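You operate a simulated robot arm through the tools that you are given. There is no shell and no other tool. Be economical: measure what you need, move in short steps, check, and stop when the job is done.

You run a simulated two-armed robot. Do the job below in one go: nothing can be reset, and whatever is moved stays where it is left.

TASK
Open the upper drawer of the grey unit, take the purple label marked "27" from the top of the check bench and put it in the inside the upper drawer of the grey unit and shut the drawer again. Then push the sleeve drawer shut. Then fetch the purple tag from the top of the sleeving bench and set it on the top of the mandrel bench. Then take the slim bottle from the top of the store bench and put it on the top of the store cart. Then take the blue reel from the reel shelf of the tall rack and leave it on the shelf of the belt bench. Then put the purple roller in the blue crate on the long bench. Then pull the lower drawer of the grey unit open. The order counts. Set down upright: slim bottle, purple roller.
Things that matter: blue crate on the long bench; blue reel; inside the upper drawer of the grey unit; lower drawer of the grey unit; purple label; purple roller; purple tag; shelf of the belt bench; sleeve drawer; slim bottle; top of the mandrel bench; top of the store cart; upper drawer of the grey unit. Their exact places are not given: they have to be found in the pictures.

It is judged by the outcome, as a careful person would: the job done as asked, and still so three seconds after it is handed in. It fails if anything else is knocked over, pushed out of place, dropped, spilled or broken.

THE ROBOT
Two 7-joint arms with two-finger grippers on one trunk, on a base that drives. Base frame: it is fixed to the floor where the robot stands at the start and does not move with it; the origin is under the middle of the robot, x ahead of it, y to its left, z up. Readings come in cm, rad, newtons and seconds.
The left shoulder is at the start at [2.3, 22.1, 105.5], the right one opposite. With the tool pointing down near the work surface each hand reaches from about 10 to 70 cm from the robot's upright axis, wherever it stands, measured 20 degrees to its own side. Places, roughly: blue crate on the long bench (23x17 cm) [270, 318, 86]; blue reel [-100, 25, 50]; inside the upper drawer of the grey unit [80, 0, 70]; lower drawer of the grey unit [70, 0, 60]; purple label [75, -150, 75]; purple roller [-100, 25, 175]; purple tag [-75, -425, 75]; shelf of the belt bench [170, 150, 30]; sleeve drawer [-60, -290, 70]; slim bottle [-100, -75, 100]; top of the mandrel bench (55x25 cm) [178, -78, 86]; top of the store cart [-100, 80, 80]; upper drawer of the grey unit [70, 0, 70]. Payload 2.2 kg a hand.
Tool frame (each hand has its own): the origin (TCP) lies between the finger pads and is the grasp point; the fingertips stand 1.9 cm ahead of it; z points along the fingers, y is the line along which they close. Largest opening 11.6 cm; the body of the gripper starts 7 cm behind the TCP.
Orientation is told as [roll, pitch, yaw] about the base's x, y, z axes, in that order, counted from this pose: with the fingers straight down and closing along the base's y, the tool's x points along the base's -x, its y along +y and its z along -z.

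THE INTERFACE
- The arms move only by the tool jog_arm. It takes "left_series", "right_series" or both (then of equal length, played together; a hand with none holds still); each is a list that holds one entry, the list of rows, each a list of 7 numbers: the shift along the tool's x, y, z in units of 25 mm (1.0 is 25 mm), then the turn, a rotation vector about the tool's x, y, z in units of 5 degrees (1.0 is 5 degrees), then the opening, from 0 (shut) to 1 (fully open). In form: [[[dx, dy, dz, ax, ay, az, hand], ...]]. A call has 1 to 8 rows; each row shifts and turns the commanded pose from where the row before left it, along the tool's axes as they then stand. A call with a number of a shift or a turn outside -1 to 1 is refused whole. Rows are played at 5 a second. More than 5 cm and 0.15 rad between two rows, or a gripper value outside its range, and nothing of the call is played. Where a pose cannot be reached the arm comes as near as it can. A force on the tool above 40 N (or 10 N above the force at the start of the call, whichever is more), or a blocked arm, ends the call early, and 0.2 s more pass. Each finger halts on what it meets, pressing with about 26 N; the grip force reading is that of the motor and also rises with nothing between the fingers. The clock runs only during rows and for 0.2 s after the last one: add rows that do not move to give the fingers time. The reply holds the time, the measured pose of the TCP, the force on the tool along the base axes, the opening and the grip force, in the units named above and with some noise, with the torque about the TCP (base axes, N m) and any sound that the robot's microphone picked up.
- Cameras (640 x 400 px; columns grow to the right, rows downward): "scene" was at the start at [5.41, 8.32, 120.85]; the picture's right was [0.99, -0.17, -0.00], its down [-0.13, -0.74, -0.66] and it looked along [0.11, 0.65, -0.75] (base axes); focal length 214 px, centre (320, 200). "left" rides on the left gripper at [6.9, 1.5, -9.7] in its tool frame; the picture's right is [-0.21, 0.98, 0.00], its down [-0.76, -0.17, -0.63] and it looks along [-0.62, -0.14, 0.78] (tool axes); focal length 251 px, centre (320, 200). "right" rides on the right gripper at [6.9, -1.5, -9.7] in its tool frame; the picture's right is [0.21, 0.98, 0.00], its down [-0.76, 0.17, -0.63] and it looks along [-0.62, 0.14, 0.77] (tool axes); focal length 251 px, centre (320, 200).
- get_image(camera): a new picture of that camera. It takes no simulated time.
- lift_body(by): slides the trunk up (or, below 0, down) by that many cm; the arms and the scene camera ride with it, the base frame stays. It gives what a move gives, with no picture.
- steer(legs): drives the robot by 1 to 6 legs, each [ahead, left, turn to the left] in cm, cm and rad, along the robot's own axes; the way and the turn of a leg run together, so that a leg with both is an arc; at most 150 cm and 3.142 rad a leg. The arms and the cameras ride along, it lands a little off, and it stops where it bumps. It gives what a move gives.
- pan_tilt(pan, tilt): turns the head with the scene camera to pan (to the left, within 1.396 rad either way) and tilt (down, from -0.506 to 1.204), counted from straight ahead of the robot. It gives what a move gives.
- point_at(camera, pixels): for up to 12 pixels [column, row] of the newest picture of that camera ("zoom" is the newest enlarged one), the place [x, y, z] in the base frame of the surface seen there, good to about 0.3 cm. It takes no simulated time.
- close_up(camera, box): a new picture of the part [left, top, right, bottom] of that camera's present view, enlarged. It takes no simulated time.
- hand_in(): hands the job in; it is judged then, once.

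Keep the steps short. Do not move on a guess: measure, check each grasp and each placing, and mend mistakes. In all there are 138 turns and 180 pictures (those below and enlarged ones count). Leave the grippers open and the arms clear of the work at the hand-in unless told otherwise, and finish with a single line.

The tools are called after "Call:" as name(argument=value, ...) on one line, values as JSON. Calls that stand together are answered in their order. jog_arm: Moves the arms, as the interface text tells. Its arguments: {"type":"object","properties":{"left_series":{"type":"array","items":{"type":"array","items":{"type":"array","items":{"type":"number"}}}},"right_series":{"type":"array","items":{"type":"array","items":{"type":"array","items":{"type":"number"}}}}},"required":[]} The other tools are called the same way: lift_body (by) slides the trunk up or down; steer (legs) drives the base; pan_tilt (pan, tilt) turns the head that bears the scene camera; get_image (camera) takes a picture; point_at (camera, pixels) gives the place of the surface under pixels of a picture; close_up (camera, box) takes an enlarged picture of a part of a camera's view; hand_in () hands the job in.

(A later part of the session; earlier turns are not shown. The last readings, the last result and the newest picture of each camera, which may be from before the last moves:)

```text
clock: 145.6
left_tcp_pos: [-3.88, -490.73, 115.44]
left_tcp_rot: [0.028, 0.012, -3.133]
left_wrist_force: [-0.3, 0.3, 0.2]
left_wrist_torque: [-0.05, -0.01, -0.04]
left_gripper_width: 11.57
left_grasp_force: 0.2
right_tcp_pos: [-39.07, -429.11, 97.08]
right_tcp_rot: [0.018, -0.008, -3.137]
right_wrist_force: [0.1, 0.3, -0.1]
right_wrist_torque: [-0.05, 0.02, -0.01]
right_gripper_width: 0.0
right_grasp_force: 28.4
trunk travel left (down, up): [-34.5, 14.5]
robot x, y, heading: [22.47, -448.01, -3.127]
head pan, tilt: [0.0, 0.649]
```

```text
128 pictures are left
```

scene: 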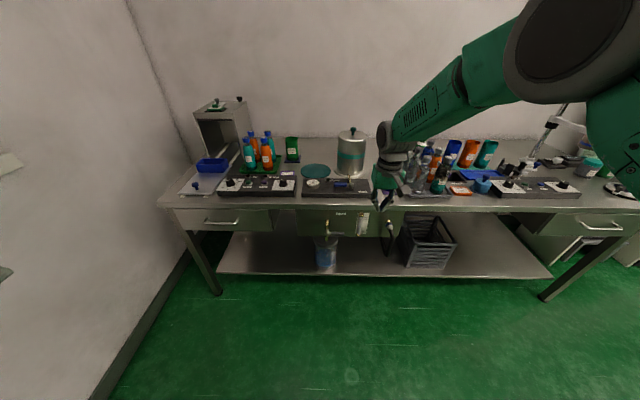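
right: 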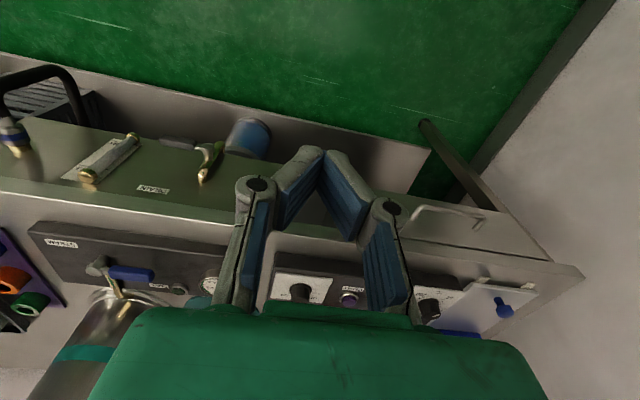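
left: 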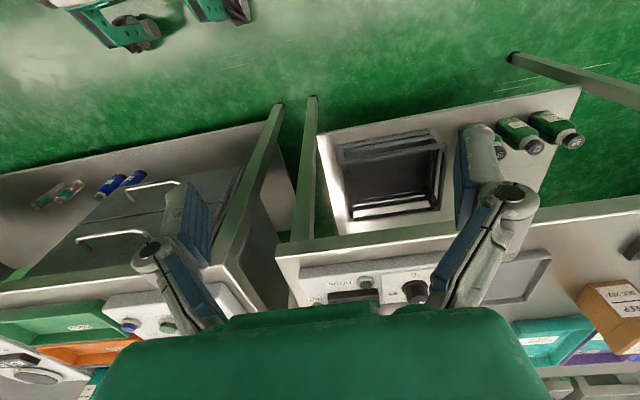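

Call:
jog_arm(right_series=[[[0, 0, 0, 0, 0, 0, 0.5], [0, 0, 0, 0, 0, 0, 0.5]]])

Call:
steer(legs=[[24, 0, -0.012]])

Call:
get_image(camera="right")

Call:
get_image(camera="scene")

```text
clock: 146.2
left_tcp_pos: [-3.42, -492.79, 114.15]
left_tcp_rot: [0.01, 0.03, -3.135]
left_wrist_force: [-0.1, 0.2, 0.1]
left_wrist_torque: [-0.01, 0.02, -0.01]
left_gripper_width: 11.6
left_grasp_force: 0.1
right_tcp_pos: [-38.94, -430.92, 97.6]
right_tcp_rot: [0.0, -0.01, -3.137]
right_wrist_force: [-0.7, 0.5, 0.1]
right_wrist_torque: [-0.01, 0.0, 0.0]
right_gripper_width: 5.79
right_grasp_force: 0.1
trunk travel left (down, up): [-34.5, 14.5]
robot x, y, heading: [22.66, -448.07, -3.13]
head pan, tilt: [0.0, 0.649]
```

```text
clock: 148.0
left_tcp_pos: [-27.94, -492.34, 114.26]
left_tcp_rot: [0.012, 0.03, 3.137]
left_wrist_force: [-0.5, 0.3, 0.2]
left_wrist_torque: [-0.01, -0.01, 0.02]
left_gripper_width: 11.61
left_grasp_force: 0.0
right_tcp_pos: [-62.65, -429.97, 97.57]
right_tcp_rot: [0.001, -0.01, 3.133]
right_wrist_force: [-0.8, -0.1, -0.5]
right_wrist_torque: [-0.01, 0.0, 0.01]
right_gripper_width: 5.79
right_grasp_force: 0.0
trunk travel left (down, up): [-34.5, 14.5]
robot x, y, heading: [-1.14, -448.09, 3.131]
head pan, tilt: [0.0, 0.649]
```

```text
127 pictures are left
```

right: 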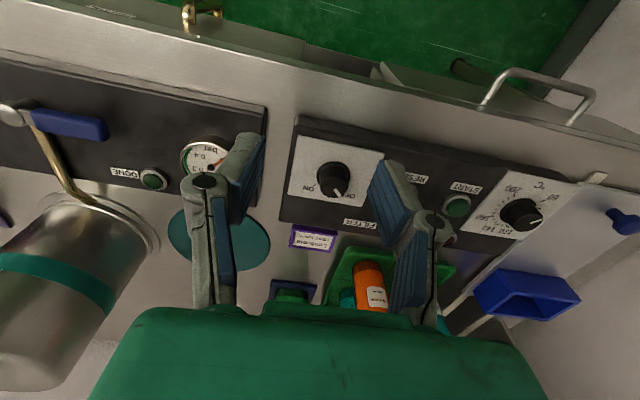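

```text
126 pictures are left
```

scene: 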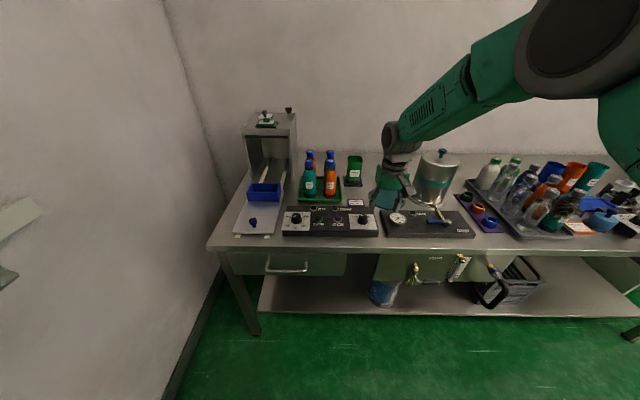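

The tag shows at (313,238), flat behind the panel. I measure and enlarge.

Call:
point_at(camera="right", pixels=[[293, 226], [335, 233], [291, 244], [331, 252], [313, 239], [345, 245], [300, 265], [355, 255], [310, 222], [265, 225], [300, 290]])

Call:
close_up(camera="right", box=[260, 200, 380, 275])

```text
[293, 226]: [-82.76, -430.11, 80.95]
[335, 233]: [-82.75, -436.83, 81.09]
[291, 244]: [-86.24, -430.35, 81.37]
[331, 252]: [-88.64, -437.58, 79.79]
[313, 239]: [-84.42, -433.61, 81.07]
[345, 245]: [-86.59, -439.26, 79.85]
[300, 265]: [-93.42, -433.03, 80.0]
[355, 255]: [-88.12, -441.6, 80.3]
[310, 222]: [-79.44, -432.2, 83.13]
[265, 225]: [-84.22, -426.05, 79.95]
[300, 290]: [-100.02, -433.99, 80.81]
```

```text
5.33 times, centred on (320, 238) of right
```

zoom: 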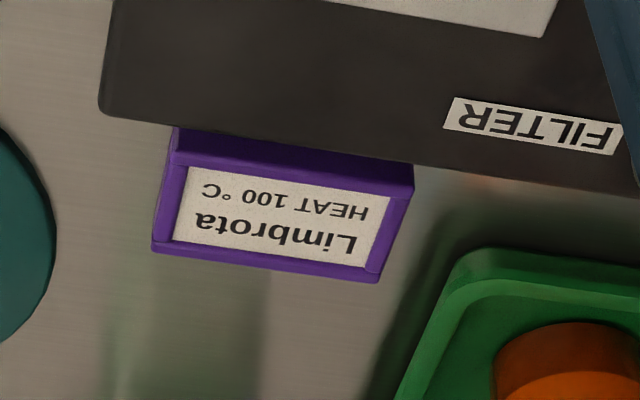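

Call:
point_at(camera="scene", pixels=[[331, 154], [331, 165], [331, 182], [325, 197], [340, 197], [354, 160], [354, 180], [311, 175], [340, 210], [438, 155]])

Call:
point_at(camera="zoom", pixels=[[175, 150], [410, 185], [175, 130], [412, 165], [155, 248], [378, 278], [200, 115], [380, 145], [450, 260], [405, 385]])

```text
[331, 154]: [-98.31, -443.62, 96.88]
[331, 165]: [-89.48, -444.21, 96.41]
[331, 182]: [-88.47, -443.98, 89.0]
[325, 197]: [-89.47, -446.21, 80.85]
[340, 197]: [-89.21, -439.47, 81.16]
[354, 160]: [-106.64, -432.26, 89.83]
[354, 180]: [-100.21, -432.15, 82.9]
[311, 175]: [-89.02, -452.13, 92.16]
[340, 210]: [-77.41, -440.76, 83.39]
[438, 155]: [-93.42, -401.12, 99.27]
```

```text
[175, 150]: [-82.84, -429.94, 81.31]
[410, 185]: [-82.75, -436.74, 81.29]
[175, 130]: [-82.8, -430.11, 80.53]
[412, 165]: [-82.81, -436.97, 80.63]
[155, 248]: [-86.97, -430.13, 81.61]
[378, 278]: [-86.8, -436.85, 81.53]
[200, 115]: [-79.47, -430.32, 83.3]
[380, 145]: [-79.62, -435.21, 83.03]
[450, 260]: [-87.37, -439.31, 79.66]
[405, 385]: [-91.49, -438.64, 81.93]
```

Tag centre (−84.9, −433.5), top z 81.5; orange bottle clear at y < −440. I check the wall on the left before shifting left.

Call:
point_at(camera="scene", pixels=[[60, 120], [120, 200], [10, 215], [180, 150]])

```text
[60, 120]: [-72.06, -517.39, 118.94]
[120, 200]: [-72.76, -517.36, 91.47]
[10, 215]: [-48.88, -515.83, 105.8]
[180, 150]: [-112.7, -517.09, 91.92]
```

Wall at y −517, so I shift sideways with the arm instead. Drive ahead 19, arm shift left, opening 8.2 cm.

Call:
steer(legs=[[19, 0, 0.008]])

Call:
jog_arm(right_series=[[[0, 0.6, 0, 0, 0, 0, 0.72], [0, 0.6, 0, 0, 0, 0, 0.72], [0, 0, 0, 0, 0, 0, 0.72]]])

Call:
get_image(camera="right")

```text
clock: 149.6
left_tcp_pos: [-46.05, -494.13, 113.7]
left_tcp_rot: [-0.001, 0.034, -3.139]
left_wrist_force: [-1.5, -0.5, 0.2]
left_wrist_torque: [0.13, 0.0, 0.02]
left_gripper_width: 11.62
left_grasp_force: 0.1
right_tcp_pos: [-81.26, -431.98, 97.92]
right_tcp_rot: [-0.011, -0.012, -3.143]
right_wrist_force: [0.3, -0.9, -0.1]
right_wrist_torque: [0.08, 0.0, 0.02]
right_gripper_width: 5.79
right_grasp_force: 0.0
trunk travel left (down, up): [-34.5, 14.5]
robot x, y, heading: [-19.92, -448.54, -3.137]
head pan, tilt: [0.0, 0.649]
```

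```text
clock: 150.3
left_tcp_pos: [-45.76, -493.96, 113.84]
left_tcp_rot: [0.004, 0.04, -3.138]
left_wrist_force: [-0.8, 0.2, -0.9]
left_wrist_torque: [-0.01, -0.01, 0.02]
left_gripper_width: 11.6
left_grasp_force: 0.0
right_tcp_pos: [-81.09, -435.06, 97.87]
right_tcp_rot: [-0.004, -0.014, -3.137]
right_wrist_force: [0.3, -1.2, -0.4]
right_wrist_torque: [0.0, 0.01, 0.0]
right_gripper_width: 8.36
right_grasp_force: 0.1
trunk travel left (down, up): [-34.5, 14.5]
robot x, y, heading: [-19.98, -448.91, -3.138]
head pan, tilt: [0.0, 0.649]
```

```text
124 pictures are left
```

right: 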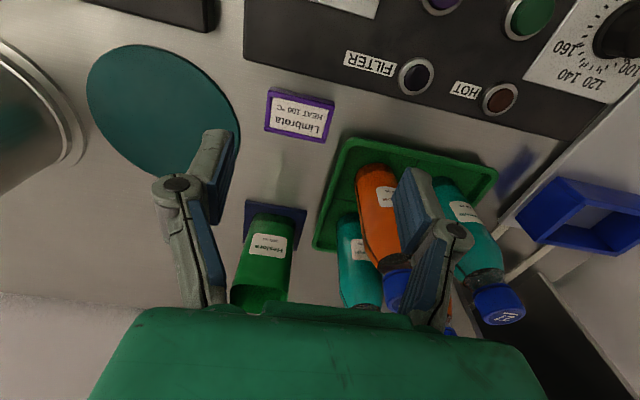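

I move over the tag and descend to z 88 to check.

Call:
jog_arm(right_series=[[[-0.75, -0.32, 0, 0, 0, 0, 0.72], [-0.75, -0.32, 0, 0, 0, 0, 0.72], [0, 0, 1, 0, 0, 0, 0.72], [0, 0, 1, 0, 0, 0, 0.72], [0, 0, 1, 0, 0, 0, 0.72], [0, 0, 1, 0, 0, 0, 0.72], [0, 0, 0, 0, 0, 0, 0.72]]])

Call:
get_image(camera="right")

Call:
point_at(camera="right", pixels=[[260, 60], [320, 100]])

```text
clock: 151.9
left_tcp_pos: [-45.81, -492.45, 114.48]
left_tcp_rot: [0.015, 0.033, -3.138]
left_wrist_force: [0.1, 0.4, 0.3]
left_wrist_torque: [0.01, 0.01, -0.02]
left_gripper_width: 11.62
left_grasp_force: 0.0
right_tcp_pos: [-85.05, -432.11, 87.89]
right_tcp_rot: [0.008, -0.014, -3.143]
right_wrist_force: [-0.9, 0.2, 0.6]
right_wrist_torque: [0.02, -0.03, 0.0]
right_gripper_width: 8.34
right_grasp_force: 0.1
trunk travel left (down, up): [-34.5, 14.5]
robot x, y, heading: [-19.68, -448.74, -3.135]
head pan, tilt: [0.0, 0.649]
```

```text
123 pictures are left
```

right: 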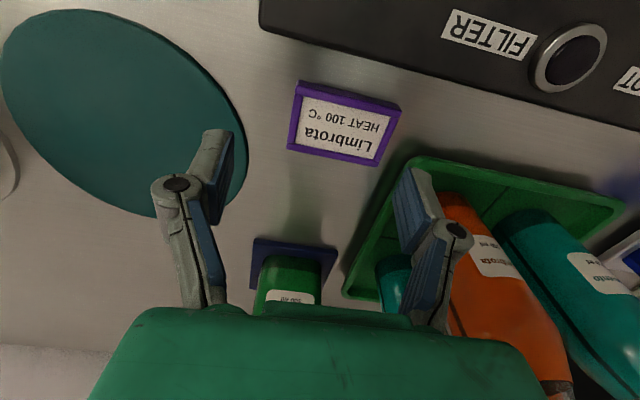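

```text
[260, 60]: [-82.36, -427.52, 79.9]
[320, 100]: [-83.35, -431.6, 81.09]
```

Call:
point_at(camera="right", pixels=[[412, 160], [400, 172], [390, 185], [297, 85], [398, 108], [291, 148], [378, 165], [445, 165]])

```text
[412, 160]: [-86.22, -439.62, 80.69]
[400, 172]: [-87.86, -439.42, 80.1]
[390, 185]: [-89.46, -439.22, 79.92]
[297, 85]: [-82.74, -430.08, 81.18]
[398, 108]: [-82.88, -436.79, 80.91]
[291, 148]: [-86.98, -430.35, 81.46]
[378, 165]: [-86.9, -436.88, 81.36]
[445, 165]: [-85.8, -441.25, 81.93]
```

I fine-tune: shift 1.4 cm toward −y, narrower opening 7.6, then descend.

Call:
jog_arm(right_series=[[[0.2, 0.56, 0, 0, 0, 0, 0.66], [0, 0, 0.6, 0, 0, 0, 0.66], [0, 0, 0.6, 0, 0, 0, 0.66], [0, 0, 0, 0, 0, 0, 0.66]]])

Call:
get_image(camera="right")

```text
clock: 152.9
left_tcp_pos: [-45.69, -493.44, 114.04]
left_tcp_rot: [0.009, 0.037, -3.139]
left_wrist_force: [-0.5, 0.3, 0.2]
left_wrist_torque: [0.04, 0.0, -0.03]
left_gripper_width: 11.61
left_grasp_force: 0.0
right_tcp_pos: [-84.45, -434.29, 84.75]
right_tcp_rot: [-0.001, -0.015, -3.137]
right_wrist_force: [0.4, -0.4, 0.3]
right_wrist_torque: [0.05, 0.01, 0.01]
right_gripper_width: 7.65
right_grasp_force: 0.0
trunk travel left (down, up): [-34.5, 14.5]
robot x, y, heading: [-19.82, -448.77, -3.139]
head pan, tilt: [0.0, 0.649]
```

```text
122 pictures are left
```

right: 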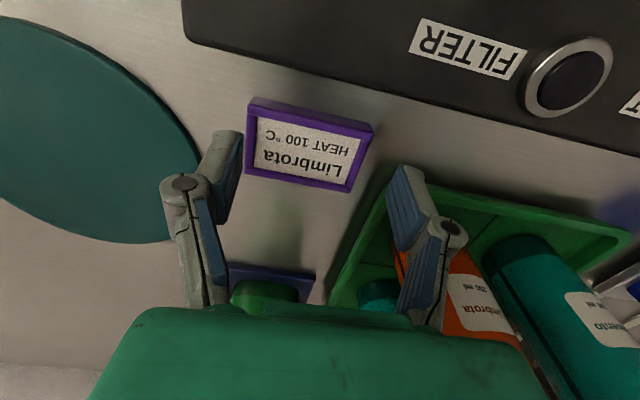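

Call:
jog_arm(right_series=[[[0, -0.26, 0, 0, 0, 0, 0.66], [0, 0, 0, 0, 0, 0, 0.66], [0, 0, 0, 0, 0, 0, 0.66]]])

Call:
get_image(camera="right")

```text
clock: 153.8
left_tcp_pos: [-45.81, -492.76, 114.44]
left_tcp_rot: [0.014, 0.035, -3.139]
left_wrist_force: [-0.3, -0.6, -0.5]
left_wrist_torque: [0.06, 0.04, -0.02]
left_gripper_width: 11.61
left_grasp_force: 0.1
right_tcp_pos: [-84.38, -433.08, 84.78]
right_tcp_rot: [0.003, -0.014, -3.141]
right_wrist_force: [-0.4, 0.2, 0.1]
right_wrist_torque: [0.03, 0.0, 0.03]
right_gripper_width: 7.66
right_grasp_force: 0.1
trunk travel left (down, up): [-34.5, 14.5]
robot x, y, heading: [-19.77, -448.87, -3.14]
head pan, tilt: [0.0, 0.649]
```

```text
121 pictures are left
```

right: 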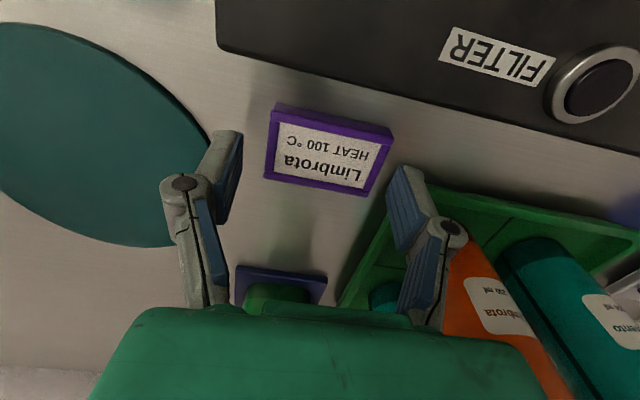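

Off by 0.45 cm now; I correct and descend slowly, then close.

Call:
jog_arm(right_series=[[[0, 0.17, 0.3, 0, 0, 0, 0.66], [0, 0, 0.35, 0, 0, 0, 0.66], [0, 0, 0.35, 0, 0, 0, 0.66], [0, 0, 0, 0, 0, 0, 0], [0, 0, 0, 0, 0, 0, 0], [0, 0, 0, 0, 0, 0, 0], [0, 0, 0, 0, 0, 0, 0]]])

Call:
get_image(camera="right")

```text
clock: 154.8
left_tcp_pos: [-45.92, -493.14, 114.17]
left_tcp_rot: [0.009, 0.034, -3.141]
left_wrist_force: [-0.7, -2.0, -0.8]
left_wrist_torque: [0.14, 0.0, 0.01]
left_gripper_width: 11.61
left_grasp_force: 0.0
right_tcp_pos: [-85.04, -432.31, 82.85]
right_tcp_rot: [-0.02, -0.024, 3.137]
right_wrist_force: [1.7, 24.4, 9.4]
right_wrist_torque: [-0.38, -0.12, 0.02]
right_gripper_width: 0.73
right_grasp_force: 25.4
trunk travel left (down, up): [-34.5, 14.5]
robot x, y, heading: [-19.58, -449.09, -3.145]
head pan, tilt: [0.0, 0.649]
stopped in row 5 (right hand): the force on the tool passed its limit at 41 N (the readings are from after the stop); the commanded pose is now the measured one
```

```text
120 pictures are left
```

right: 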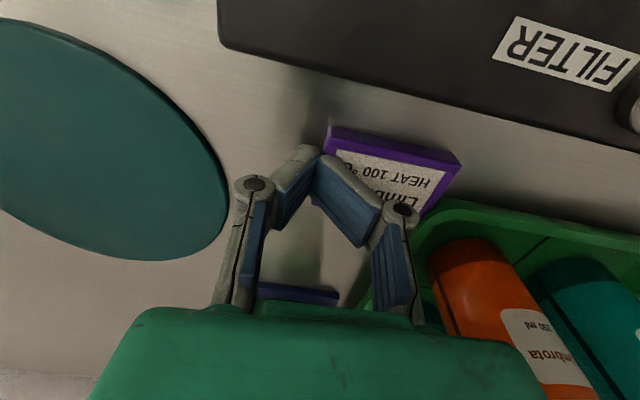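

The right finger landed on top of the tag. I rise 3 cm, open, and let the sway settle.

Call:
jog_arm(right_series=[[[0, 0, -0.6, 0, 0, 0, 0.05], [0, 0, -0.6, 0, 0, 0, 0.1], [0, 0, 0, 0, 0, 0, 0.69], [0, 0, 0, 0, 0, 0, 0.69], [0, 0, 0, 0, 0, 0, 0.69], [0, 0, 0, 0, 0, 0, 0.69], [0, 0, 0, 0, 0, 0, 0.69], [0, 0, 0, 0, 0, 0, 0.69]]])

Call:
get_image(camera="right")

```text
clock: 156.6
left_tcp_pos: [-45.75, -492.67, 114.21]
left_tcp_rot: [0.016, 0.044, -3.138]
left_wrist_force: [0.1, -0.8, -0.5]
left_wrist_torque: [-0.02, 0.01, -0.01]
left_gripper_width: 11.59
left_grasp_force: 0.1
right_tcp_pos: [-84.82, -432.86, 85.6]
right_tcp_rot: [0.0, -0.025, 3.14]
right_wrist_force: [-0.2, 0.2, 0.2]
right_wrist_torque: [0.0, 0.01, -0.01]
right_gripper_width: 8.01
right_grasp_force: 0.1
trunk travel left (down, up): [-34.5, 14.5]
robot x, y, heading: [-19.93, -448.8, -3.138]
head pan, tilt: [0.0, 0.649]
```

```text
119 pictures are left
```

right: 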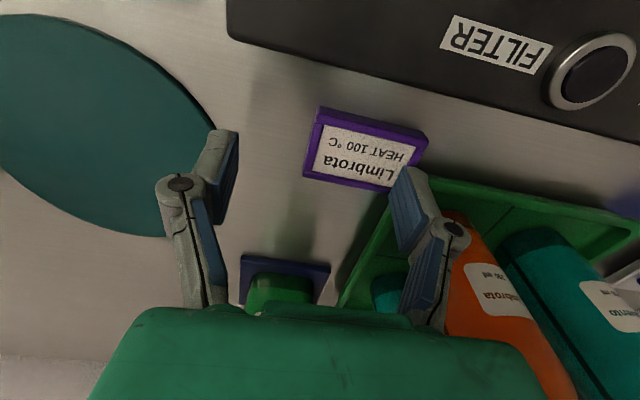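

Call:
jog_arm(right_series=[[[0, 0, 0, 0, 0, 0, 0.69], [0, 0, 0, 0, 0, 0, 0.69], [0, 0, 0, 0, 0, 0, 0.69], [0, 0, 0, 0, 0, 0, 0.69]]])

Call:
get_image(camera="right")

Call:
point_at(camera="right", pixels=[[318, 113], [425, 138], [306, 173], [390, 186], [425, 180], [410, 160]])

```text
clock: 157.6
left_tcp_pos: [-45.66, -491.93, 114.39]
left_tcp_rot: [0.018, 0.044, -3.14]
left_wrist_force: [-0.2, 0.2, -0.1]
left_wrist_torque: [0.0, -0.01, 0.02]
left_gripper_width: 11.58
left_grasp_force: 0.1
right_tcp_pos: [-84.74, -432.46, 85.47]
right_tcp_rot: [0.004, -0.024, 3.139]
right_wrist_force: [-0.7, -0.1, -0.6]
right_wrist_torque: [-0.01, -0.03, -0.01]
right_gripper_width: 7.98
right_grasp_force: 0.0
trunk travel left (down, up): [-34.5, 14.5]
robot x, y, heading: [-19.58, -448.27, -3.14]
head pan, tilt: [0.0, 0.649]
```

```text
118 pictures are left
```

right: 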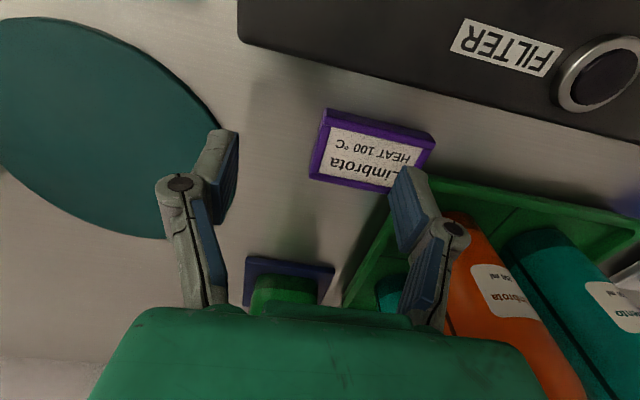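

```text
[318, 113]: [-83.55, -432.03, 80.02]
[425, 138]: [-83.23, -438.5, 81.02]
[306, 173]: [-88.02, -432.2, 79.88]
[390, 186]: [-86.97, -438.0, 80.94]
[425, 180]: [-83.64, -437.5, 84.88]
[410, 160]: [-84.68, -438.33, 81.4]
```

The tag got nudged to y −432…−438.8, near the tray. Gripping across its short side (x) is better: I rise 5 cm and yaw the hand −90°.

Call:
jog_arm(right_series=[[[0, 0, -1, 0, 0, 0, 0.55], [0, 0, -1, 0, 0, 0, 0.55], [0, 0, 0, 0, 0, -1, 0.55], [0, 0, 0, 0, 0, -1, 0.55], [0, 0, 0, 0, 0, -1, 0.55], [0, 0, 0, 0, 0, -1, 0.55], [0, 0, 0, 0, 0, -1, 0.55], [0, 0, 0, 0, 0, -1, 0.55]]])

Call:
jog_arm(right_series=[[[0, 0, 0, 0, 0, -1, 0.55], [0, 0, 0, 0, 0, -1, 0.55], [0, 0, 0, 0, 0, -1, 0.55], [0, 0, 0, 0, 0, -1, 0.55], [0, 0, 0, 0, 0, -1, 0.55], [0, 0, 0, 0, 0, -1, 0.55], [0, 0, 0, 0, 0, -1, 0.55], [0, 0, 0, 0, 0, -1, 0.55]]])

Call:
jog_arm(right_series=[[[0, 0, 0, 0, 0, -1, 0.55], [0, 0, 0, 0, 0, -1, 0.55], [0, 0, 0, 0, 0, -1, 0.55], [0, 0, 0, 0, 0, -1, 0.55], [0, 0, 0, 0, 0, 0, 0.55], [0, 0, 0, 0, 0, 0, 0.55]]])

Call:
get_image(camera="right")

```text
clock: 159.4
left_tcp_pos: [-45.69, -492.33, 114.41]
left_tcp_rot: [0.015, 0.04, -3.139]
left_wrist_force: [0.0, -0.2, -0.3]
left_wrist_torque: [-0.02, 0.02, 0.0]
left_gripper_width: 11.6
left_grasp_force: 0.0
right_tcp_pos: [-84.61, -432.66, 90.52]
right_tcp_rot: [-0.011, -0.022, -2.616]
right_wrist_force: [-0.5, 1.3, -0.6]
right_wrist_torque: [-0.03, 0.02, -0.01]
right_gripper_width: 6.38
right_grasp_force: 0.1
trunk travel left (down, up): [-34.5, 14.5]
robot x, y, heading: [-19.95, -448.66, -3.142]
head pan, tilt: [0.0, 0.649]
```

```text
clock: 161.2
left_tcp_pos: [-45.67, -492.45, 114.32]
left_tcp_rot: [0.016, 0.037, -3.142]
left_wrist_force: [-0.2, 0.3, 0.2]
left_wrist_torque: [0.0, 0.01, -0.01]
left_gripper_width: 11.58
left_grasp_force: 0.0
right_tcp_pos: [-84.68, -432.74, 90.68]
right_tcp_rot: [-0.022, -0.006, -1.921]
right_wrist_force: [0.5, 0.8, 0.0]
right_wrist_torque: [0.01, 0.03, -0.01]
right_gripper_width: 6.38
right_grasp_force: 0.1
trunk travel left (down, up): [-34.5, 14.5]
robot x, y, heading: [-19.55, -448.77, -3.144]
head pan, tilt: [0.0, 0.649]
```

```text
clock: 162.6
left_tcp_pos: [-45.74, -492.45, 114.35]
left_tcp_rot: [0.017, 0.038, -3.14]
left_wrist_force: [0.2, -0.3, -0.7]
left_wrist_torque: [0.02, 0.01, -0.02]
left_gripper_width: 11.6
left_grasp_force: 0.0
right_tcp_pos: [-84.66, -432.87, 90.59]
right_tcp_rot: [-0.025, 0.0, -1.571]
right_wrist_force: [0.5, -0.2, -0.2]
right_wrist_torque: [-0.02, 0.02, -0.01]
right_gripper_width: 6.36
right_grasp_force: 0.1
trunk travel left (down, up): [-34.5, 14.5]
robot x, y, heading: [-19.84, -448.87, -3.141]
head pan, tilt: [0.0, 0.649]
```

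```text
117 pictures are left
```

right: 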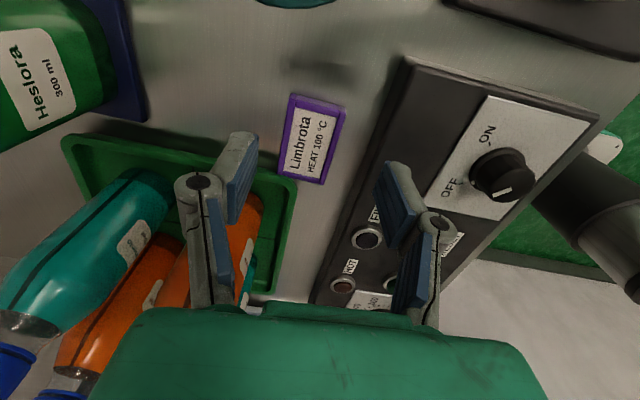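

Call:
point_at(camera="right", pixels=[[292, 96], [344, 106], [281, 172], [322, 182], [313, 138], [395, 120], [360, 200], [298, 185]])

```text
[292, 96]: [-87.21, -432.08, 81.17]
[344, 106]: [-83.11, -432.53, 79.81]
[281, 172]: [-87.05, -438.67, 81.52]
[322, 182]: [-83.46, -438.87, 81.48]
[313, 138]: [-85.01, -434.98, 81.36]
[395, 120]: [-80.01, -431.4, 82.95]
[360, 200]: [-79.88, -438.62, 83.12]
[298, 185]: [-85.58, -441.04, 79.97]
```

Tag: x −87.3…−83.2, y −432.1…−438.8. I move over its middle and descend 8.3 cm.

Call:
jog_arm(right_series=[[[-0.97, -0.2, 0, 0, 0, 0, 0.5], [0, 0, 0.8, 0, 0, 0, 0.5], [0, 0, 0.8, 0, 0, 0, 0.5], [0, 0, 0.6, 0, 0, 0, 0.5], [0, 0, 0, 0, 0, 0, 0.5]]])

Call:
get_image(camera="right")

```text
clock: 163.8
left_tcp_pos: [-45.77, -492.45, 114.26]
left_tcp_rot: [0.015, 0.039, -3.141]
left_wrist_force: [-0.4, -0.2, 0.7]
left_wrist_torque: [-0.01, 0.0, 0.0]
left_gripper_width: 11.62
left_grasp_force: 0.0
right_tcp_pos: [-85.39, -435.32, 85.14]
right_tcp_rot: [-0.024, 0.001, -1.573]
right_wrist_force: [-0.2, 0.2, 0.4]
right_wrist_torque: [0.0, -0.01, -0.01]
right_gripper_width: 5.81
right_grasp_force: 0.2
trunk travel left (down, up): [-34.5, 14.5]
robot x, y, heading: [-19.88, -449.3, -3.135]
head pan, tilt: [0.0, 0.649]
```

```text
116 pictures are left
```

right: 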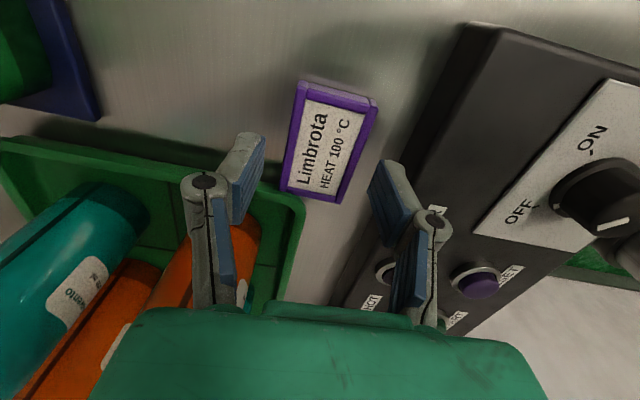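

Call:
jog_arm(right_series=[[[0, 0.15, 0.5, 0, 0, 0, 0.5], [0, 0, 0.5, 0, 0, 0, 0.5], [0, 0, 0.16, 0, 0, 0, 0.5], [0, 0, 0, 0, 0, 0, 0.5], [0, 0, 0, 0, 0, 0, 0], [0, 0, 0, 0, 0, 0, 0], [0, 0, 0, 0, 0, 0, 0]]])

Call:
get_image(camera="right")

```text
clock: 165.4
left_tcp_pos: [-45.78, -492.6, 114.38]
left_tcp_rot: [0.015, 0.038, -3.141]
left_wrist_force: [-0.7, -0.3, 0.6]
left_wrist_torque: [0.01, -0.02, 0.02]
left_gripper_width: 11.58
left_grasp_force: 0.1
right_tcp_pos: [-85.12, -435.29, 82.14]
right_tcp_rot: [-0.025, 0.001, -1.57]
right_wrist_force: [0.1, 0.6, -0.3]
right_wrist_torque: [0.02, 0.03, -0.02]
right_gripper_width: 4.44
right_grasp_force: 26.1
trunk travel left (down, up): [-34.5, 14.5]
robot x, y, heading: [-19.47, -448.57, -3.143]
head pan, tilt: [0.0, 0.649]
```

```text
115 pictures are left
```

right: 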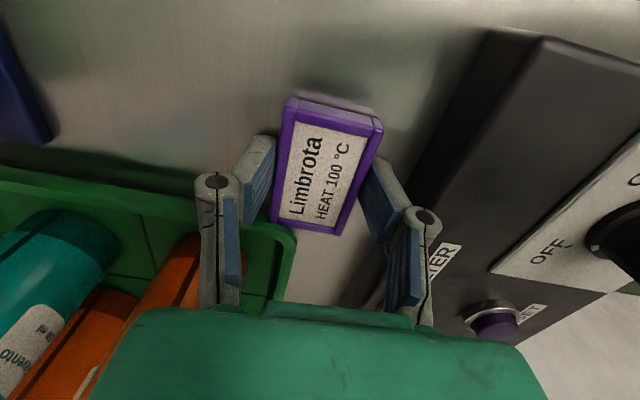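

Gripped at 4.4 cm across. I lift gently.

Call:
jog_arm(right_series=[[[0, 0, -0.1, 0, 0, 0, 0], [0, 0, -0.15, 0, 0, 0, 0], [0, 0, -0.2, 0, 0, 0, 0], [0, 0, -0.4, 0, 0, 0, 0], [0, 0, -0.6, 0, 0, 0, 0], [0, 0, -0.7, 0, 0, 0, 0], [0, 0, -0.7, 0, 0, 0, 0], [0, 0, -0.7, 0, 0, 0, 0]]])

Call:
jog_arm(right_series=[[[0, 0, -0.7, 0, 0, 0, 0], [0, 0, -0.7, 0, 0, 0, 0], [0, 0, -0.7, 0, 0, 0, 0], [0, 0, -0.7, 0, 0, 0, 0], [0, 0, -0.7, 0, 0, 0, 0], [0, 0, -0.5, 0, 0, 0, 0]]])

Call:
get_image(camera="right")

```text
clock: 167.2
left_tcp_pos: [-45.72, -492.61, 114.35]
left_tcp_rot: [0.015, 0.037, -3.14]
left_wrist_force: [0.9, 0.4, 0.5]
left_wrist_torque: [0.01, -0.03, 0.0]
left_gripper_width: 11.6
left_grasp_force: 0.1
right_tcp_pos: [-84.64, -435.46, 91.13]
right_tcp_rot: [-0.025, 0.001, -1.571]
right_wrist_force: [-0.4, 0.8, -1.1]
right_wrist_torque: [-0.01, 0.01, -0.01]
right_gripper_width: 4.45
right_grasp_force: 26.2
trunk travel left (down, up): [-34.5, 14.5]
robot x, y, heading: [-19.73, -449.05, -3.139]
head pan, tilt: [0.0, 0.649]
```

```text
clock: 168.6
left_tcp_pos: [-45.8, -492.49, 114.26]
left_tcp_rot: [0.015, 0.039, -3.139]
left_wrist_force: [0.0, -0.8, -0.2]
left_wrist_torque: [-0.01, 0.05, -0.04]
left_gripper_width: 11.6
left_grasp_force: 0.0
right_tcp_pos: [-84.51, -435.2, 100.98]
right_tcp_rot: [-0.023, 0.001, -1.574]
right_wrist_force: [0.1, 0.5, -0.9]
right_wrist_torque: [-0.01, -0.01, 0.0]
right_gripper_width: 4.41
right_grasp_force: 26.3
trunk travel left (down, up): [-34.5, 14.5]
robot x, y, heading: [-19.46, -449.29, -3.141]
head pan, tilt: [0.0, 0.649]
```

```text
114 pictures are left
```

right: 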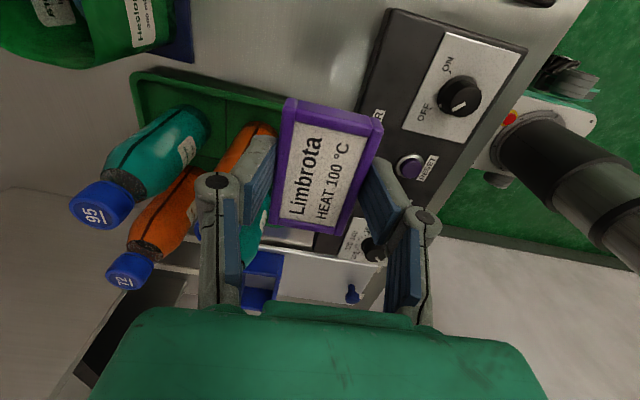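

Held firmly. I drive back and to the right, and turn to face +y to look for the mandrel bench.

Call:
steer(legs=[[-55, 0, 0], [0, -150, 0], [0, 0, -1.57]])

Call:
pan_tilt(pan=-0.6, tilt=0.35)

Call:
get_image(camera="scene")

```text
clock: 182.6
left_tcp_pos: [-9.98, -274.1, 114.31]
left_tcp_rot: [0.016, 0.044, 1.574]
left_wrist_force: [-0.3, -0.7, 0.1]
left_wrist_torque: [0.02, 0.03, 0.0]
left_gripper_width: 11.6
left_grasp_force: 0.1
right_tcp_pos: [47.33, -235.39, 101.0]
right_tcp_rot: [-0.023, 0.001, 3.141]
right_wrist_force: [-0.2, 0.2, -0.7]
right_wrist_torque: [0.04, -0.02, 0.0]
right_gripper_width: 4.42
right_grasp_force: 25.9
trunk travel left (down, up): [-34.5, 14.5]
robot x, y, heading: [34.13, -300.22, 1.573]
head pan, tilt: [0.0, 0.649]
```

```text
clock: 183.6
left_tcp_pos: [-9.55, -274.55, 114.25]
left_tcp_rot: [0.016, 0.049, 1.575]
left_wrist_force: [0.3, 0.7, 0.1]
left_wrist_torque: [-0.02, -0.01, 0.01]
left_gripper_width: 11.6
left_grasp_force: 0.1
right_tcp_pos: [47.52, -235.5, 101.15]
right_tcp_rot: [-0.025, -0.005, 3.141]
right_wrist_force: [-0.6, -0.7, 0.1]
right_wrist_torque: [-0.03, 0.0, 0.03]
right_gripper_width: 4.44
right_grasp_force: 25.9
trunk travel left (down, up): [-34.5, 14.5]
robot x, y, heading: [33.84, -300.17, 1.57]
head pan, tilt: [-0.6, 0.351]
```

```text
113 pictures are left
```

scene: 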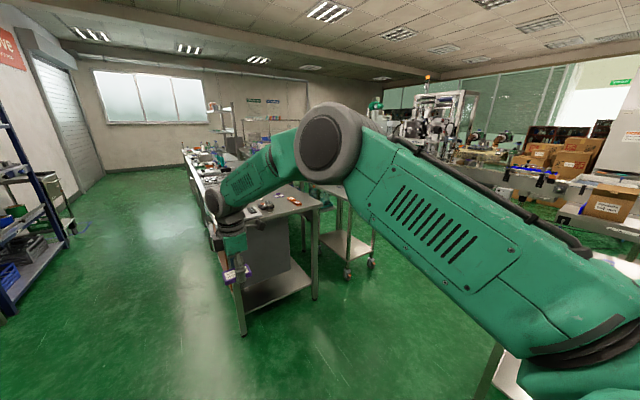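

Call:
point_at(camera="scene", pixels=[[305, 250], [347, 276], [371, 266], [315, 296], [345, 190], [490, 345], [420, 170], [450, 175], [500, 180], [560, 215], [620, 225], [330, 235]])

Call:
close_up(camera="scene", box=[320, 60, 640, 260])

```text
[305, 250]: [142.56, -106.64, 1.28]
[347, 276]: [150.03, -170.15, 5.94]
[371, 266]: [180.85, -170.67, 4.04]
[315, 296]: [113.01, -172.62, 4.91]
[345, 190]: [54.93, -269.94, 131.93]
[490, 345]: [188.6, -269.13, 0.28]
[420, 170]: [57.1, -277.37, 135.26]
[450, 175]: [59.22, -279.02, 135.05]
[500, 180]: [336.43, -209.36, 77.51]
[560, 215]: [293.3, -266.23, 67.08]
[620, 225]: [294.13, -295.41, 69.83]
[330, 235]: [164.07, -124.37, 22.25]
```

```text
2.00 times, centred on (480, 160) of scene
```

zoom: 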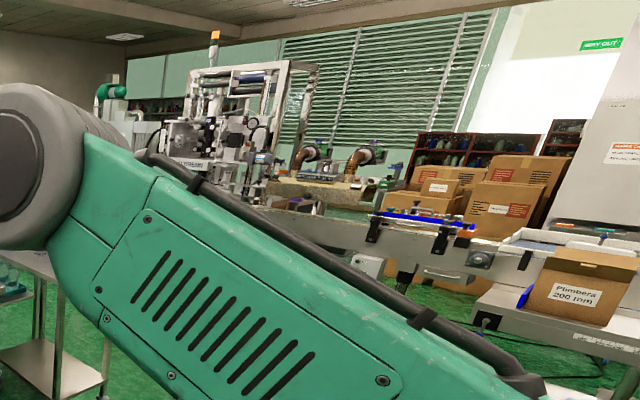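

The mandrel bench must lie behind the trolley; I'll go round via the corridor at y≈−222. First re-orient to face +x with clearance, then drive in.

Call:
steer(legs=[[60, 35, 0], [0, 0, -1.57], [100, 17, 0]])

Call:
pan_tilt(pan=0.5, tilt=0.4)

Call:
get_image(camera="scene")

```text
clock: 196.0
left_tcp_pos: [122.33, -178.71, 114.14]
left_tcp_rot: [0.014, 0.048, 0.018]
left_wrist_force: [-0.1, -0.4, -0.8]
left_wrist_torque: [0.0, -0.02, 0.0]
left_gripper_width: 11.6
left_grasp_force: 0.1
right_tcp_pos: [162.0, -235.4, 101.19]
right_tcp_rot: [-0.026, -0.001, 1.584]
right_wrist_force: [0.8, -0.6, -0.1]
right_wrist_torque: [0.02, 0.04, 0.0]
right_gripper_width: 4.44
right_grasp_force: 26.2
trunk travel left (down, up): [-34.5, 14.5]
robot x, y, heading: [97.29, -222.34, 0.015]
head pan, tilt: [-0.6, 0.351]
```

```text
clock: 197.4
left_tcp_pos: [122.04, -178.85, 114.03]
left_tcp_rot: [0.017, 0.055, 0.017]
left_wrist_force: [0.1, -0.1, 0.7]
left_wrist_torque: [0.0, -0.02, 0.03]
left_gripper_width: 11.6
left_grasp_force: 0.1
right_tcp_pos: [161.78, -235.44, 101.27]
right_tcp_rot: [-0.03, -0.001, 1.587]
right_wrist_force: [0.0, 1.2, -0.6]
right_wrist_torque: [-0.04, -0.01, -0.02]
right_gripper_width: 4.42
right_grasp_force: 25.7
trunk travel left (down, up): [-34.5, 14.5]
robot x, y, heading: [97.03, -223.01, 0.017]
head pan, tilt: [0.499, 0.4]
```

```text
111 pictures are left
```

scene: 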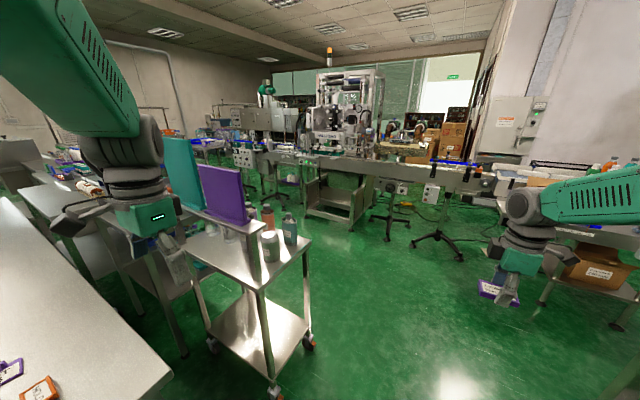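

The aisle right of the trolley is free. I drive past it and turn to +y beyond the trolley.

Call:
steer(legs=[[115, -8, 0], [0, 0, 1.55], [0, -25, 0]])

Call:
pan_tilt(pan=0.4, tilt=0.45)

Call:
get_image(camera="scene")

```text
clock: 208.5
left_tcp_pos: [192.33, -202.64, 114.07]
left_tcp_rot: [0.014, 0.047, 1.613]
left_wrist_force: [0.3, 0.1, -0.7]
left_wrist_torque: [0.02, -0.01, 0.02]
left_gripper_width: 11.58
left_grasp_force: 0.0
right_tcp_pos: [248.03, -161.52, 101.37]
right_tcp_rot: [-0.029, 0.001, -3.102]
right_wrist_force: [-0.1, 0.7, -0.4]
right_wrist_torque: [0.0, -0.06, 0.01]
right_gripper_width: 4.43
right_grasp_force: 26.3
trunk travel left (down, up): [-34.5, 14.5]
robot x, y, heading: [237.34, -226.24, 1.61]
head pan, tilt: [0.499, 0.4]
```

```text
clock: 209.2
left_tcp_pos: [193.36, -203.06, 114.26]
left_tcp_rot: [0.02, 0.054, 1.613]
left_wrist_force: [0.7, 0.1, 0.4]
left_wrist_torque: [0.02, 0.05, 0.02]
left_gripper_width: 11.62
left_grasp_force: 0.0
right_tcp_pos: [249.11, -161.73, 101.6]
right_tcp_rot: [-0.032, -0.006, -3.104]
right_wrist_force: [0.2, 0.3, -1.3]
right_wrist_torque: [-0.03, 0.01, 0.02]
right_gripper_width: 4.43
right_grasp_force: 25.8
trunk travel left (down, up): [-34.5, 14.5]
robot x, y, heading: [237.36, -226.54, 1.609]
head pan, tilt: [0.4, 0.45]
```

```text
110 pictures are left
```

scene: 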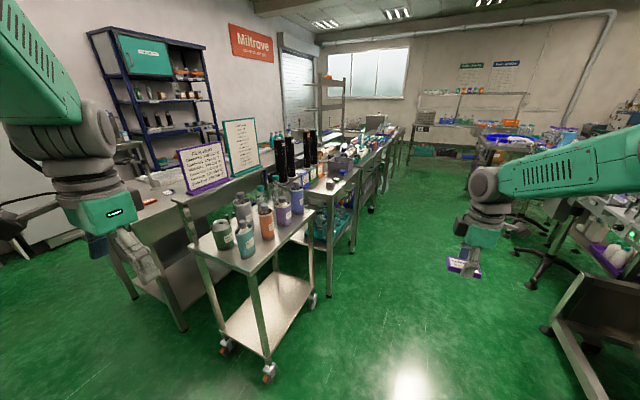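

The mandrel bench is beyond the trolley. I enlarge and measure.

Call:
close_up(camera="scene", box=[260, 110, 440, 230])

Call:
point_at(camera="scene", pixels=[[350, 180], [330, 185], [310, 190], [355, 255], [300, 215], [313, 300], [540, 330], [520, 250], [410, 165], [372, 210]])

```text
3.33 times, centred on (350, 170) of scene
```

zoom: 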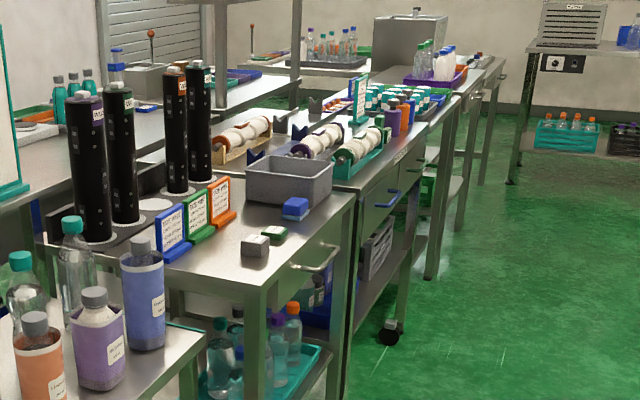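

```text
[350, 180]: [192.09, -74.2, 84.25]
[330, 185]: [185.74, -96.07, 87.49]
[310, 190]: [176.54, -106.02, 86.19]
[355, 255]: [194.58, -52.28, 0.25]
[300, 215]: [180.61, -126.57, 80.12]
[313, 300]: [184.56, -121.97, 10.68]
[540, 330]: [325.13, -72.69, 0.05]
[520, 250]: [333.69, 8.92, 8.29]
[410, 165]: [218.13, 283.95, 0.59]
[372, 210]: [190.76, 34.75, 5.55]
```

Bench top z≈86, x 165–191, y −105…−50; free space near its front at y≈−80. I drive alongside, well out, and turn to face it.

Call:
steer(legs=[[130, -28, 0], [0, 0, 1.53]])

Call:
pan_tilt(pan=-0.1, tilt=0.6)

Call:
get_image(camera="scene")

Call:
get_image(camera="right")

```text
clock: 219.6
left_tcp_pos: [233.54, -137.27, 114.15]
left_tcp_rot: [0.02, 0.059, -3.124]
left_wrist_force: [-0.5, 0.0, 1.1]
left_wrist_torque: [-0.06, 0.0, -0.02]
left_gripper_width: 11.62
left_grasp_force: 0.0
right_tcp_pos: [193.58, -80.71, 101.56]
right_tcp_rot: [-0.031, -0.003, -1.559]
right_wrist_force: [0.4, 0.1, -0.4]
right_wrist_torque: [-0.06, 0.02, 0.01]
right_gripper_width: 4.43
right_grasp_force: 25.9
trunk travel left (down, up): [-34.5, 14.5]
robot x, y, heading: [258.12, -93.29, -3.128]
head pan, tilt: [0.4, 0.45]
```

```text
clock: 220.5
left_tcp_pos: [233.98, -136.91, 113.87]
left_tcp_rot: [0.021, 0.065, -3.125]
left_wrist_force: [0.3, 0.3, 0.6]
left_wrist_torque: [-0.01, 0.01, 0.02]
left_gripper_width: 11.6
left_grasp_force: 0.1
right_tcp_pos: [193.72, -80.35, 101.66]
right_tcp_rot: [-0.035, -0.005, -1.557]
right_wrist_force: [0.5, -0.1, 0.0]
right_wrist_torque: [0.01, 0.0, 0.04]
right_gripper_width: 4.43
right_grasp_force: 25.7
trunk travel left (down, up): [-34.5, 14.5]
robot x, y, heading: [257.85, -93.49, -3.126]
head pan, tilt: [-0.099, 0.6]
```

```text
108 pictures are left
```

scene: 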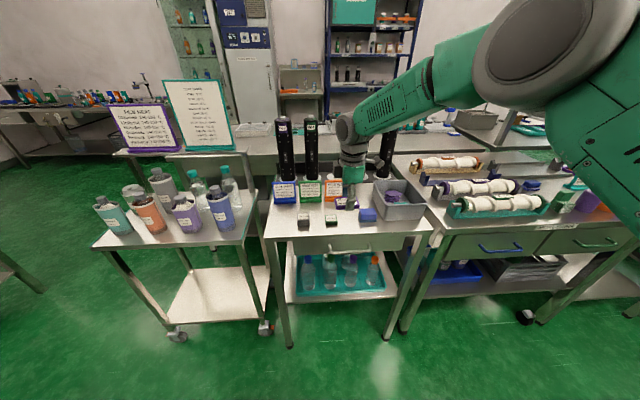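

```text
107 pictures are left
```

right: 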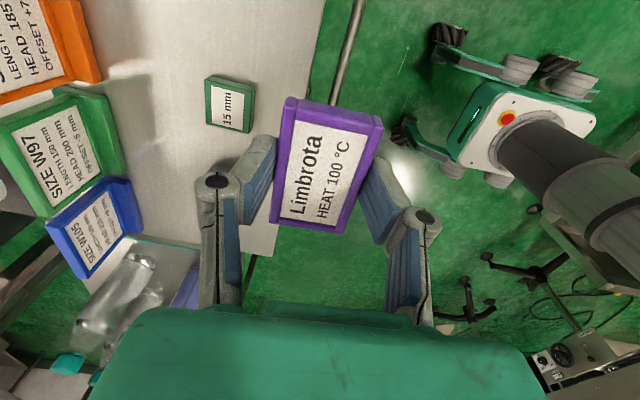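

Call:
close_up(camera="scene", box=[255, 160, 435, 260])

Call:
point_at(camera="zoom", pixels=[[170, 215], [270, 215], [400, 200], [220, 265], [330, 250], [60, 290], [600, 260], [220, 180], [320, 190], [110, 160], [280, 160], [450, 250]])

```text
3.56 times, centred on (345, 210) of scene
```

zoom: 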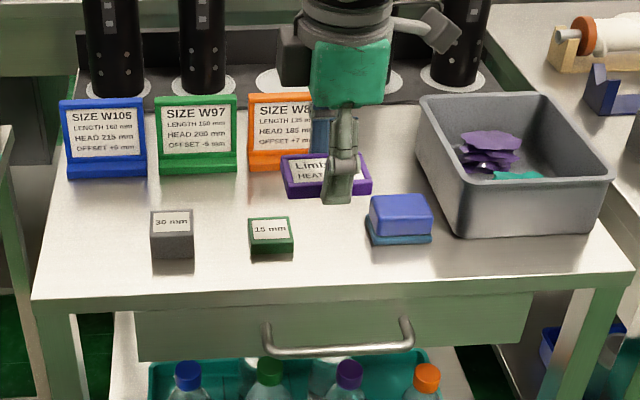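

```text
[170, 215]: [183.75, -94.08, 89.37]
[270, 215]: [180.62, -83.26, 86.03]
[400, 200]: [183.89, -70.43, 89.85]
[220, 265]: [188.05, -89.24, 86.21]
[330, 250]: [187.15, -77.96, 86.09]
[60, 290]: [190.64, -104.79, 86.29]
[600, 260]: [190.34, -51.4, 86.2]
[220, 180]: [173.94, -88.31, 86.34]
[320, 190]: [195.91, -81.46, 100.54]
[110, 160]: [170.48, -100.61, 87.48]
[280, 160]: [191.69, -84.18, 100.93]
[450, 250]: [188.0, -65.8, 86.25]
```

Call:
point_at(camera="zoom", pixels=[[205, 60], [460, 50], [285, 75], [385, 78], [250, 250], [292, 235], [370, 200], [368, 235], [285, 95], [420, 130], [405, 140], [300, 165]])

```text
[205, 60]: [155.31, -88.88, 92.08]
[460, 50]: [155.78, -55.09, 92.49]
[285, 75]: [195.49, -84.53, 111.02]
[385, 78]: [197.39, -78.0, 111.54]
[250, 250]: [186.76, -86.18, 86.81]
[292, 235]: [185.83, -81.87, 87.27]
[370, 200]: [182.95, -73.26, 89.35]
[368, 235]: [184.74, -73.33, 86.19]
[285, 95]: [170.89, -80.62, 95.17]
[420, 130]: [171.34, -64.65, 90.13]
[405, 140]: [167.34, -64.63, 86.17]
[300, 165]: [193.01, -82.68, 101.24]
```

Mandrels stand well back (x 155). I place the tag at (176, −71.5), a clear patch. Drive over, check, then lower.

Call:
steer(legs=[[17.5, -9.2, -0.016]])

Call:
lift_body(by=-9)

Call:
jog_arm(right_series=[[[0, 0, 0, 0, 0, 0, 0], [0, 0, 0, 0, 0, 0, 0], [0, 0, 0, 0, 0, 0, 0], [0, 0, 0, 0, 0, 0, 0]]])

Call:
get_image(camera="right")

Call:
close_up(camera="scene", box=[240, 160, 440, 290])

```text
clock: 222.1
left_tcp_pos: [215.66, -128.37, 113.73]
left_tcp_rot: [0.015, 0.071, -3.139]
left_wrist_force: [0.0, 1.0, 0.2]
left_wrist_torque: [-0.04, -0.01, -0.01]
left_gripper_width: 11.59
left_grasp_force: 0.0
right_tcp_pos: [176.23, -71.3, 101.73]
right_tcp_rot: [-0.036, -0.001, -1.571]
right_wrist_force: [-0.4, -0.4, 0.2]
right_wrist_torque: [0.0, 0.01, 0.01]
right_gripper_width: 4.45
right_grasp_force: 26.1
trunk travel left (down, up): [-34.5, 14.5]
robot x, y, heading: [240.33, -84.92, -3.138]
head pan, tilt: [-0.099, 0.6]
```

```text
clock: 223.3
left_tcp_pos: [215.84, -126.94, 105.2]
left_tcp_rot: [0.028, 0.074, -3.136]
left_wrist_force: [0.4, 0.4, -0.7]
left_wrist_torque: [0.02, 0.05, -0.03]
left_gripper_width: 11.61
left_grasp_force: 0.0
right_tcp_pos: [176.48, -69.93, 92.74]
right_tcp_rot: [-0.037, -0.01, -1.571]
right_wrist_force: [-0.1, -0.4, -0.6]
right_wrist_torque: [-0.02, 0.01, -0.01]
right_gripper_width: 4.45
right_grasp_force: 26.5
trunk travel left (down, up): [-25.5, 23.5]
robot x, y, heading: [240.38, -84.54, -3.139]
head pan, tilt: [-0.099, 0.6]
```

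```text
clock: 224.3
left_tcp_pos: [216.03, -127.97, 104.73]
left_tcp_rot: [0.02, 0.074, -3.136]
left_wrist_force: [-0.5, 0.5, 0.2]
left_wrist_torque: [0.01, -0.01, -0.03]
left_gripper_width: 11.59
left_grasp_force: 0.2
right_tcp_pos: [176.42, -71.0, 92.81]
right_tcp_rot: [-0.035, -0.003, -1.569]
right_wrist_force: [0.0, -0.8, -2.0]
right_wrist_torque: [0.04, -0.01, 0.01]
right_gripper_width: 4.46
right_grasp_force: 26.3
trunk travel left (down, up): [-25.5, 23.5]
robot x, y, heading: [240.13, -84.66, -3.142]
head pan, tilt: [-0.099, 0.6]
```

```text
105 pictures are left
```

right: 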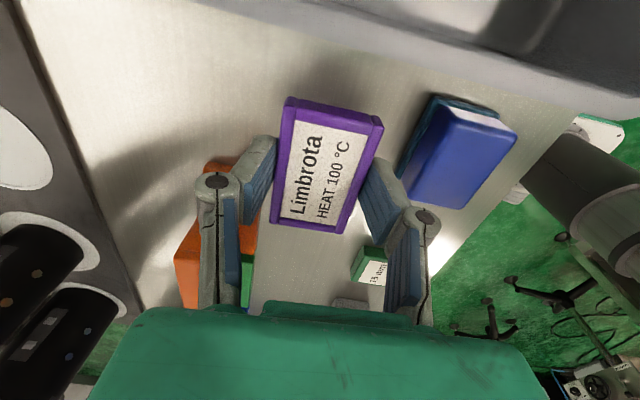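

```text
3.08 times, centred on (340, 225) of scene
```

zoom: 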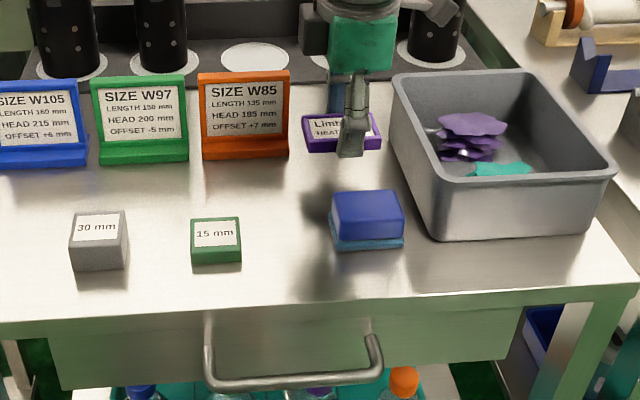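

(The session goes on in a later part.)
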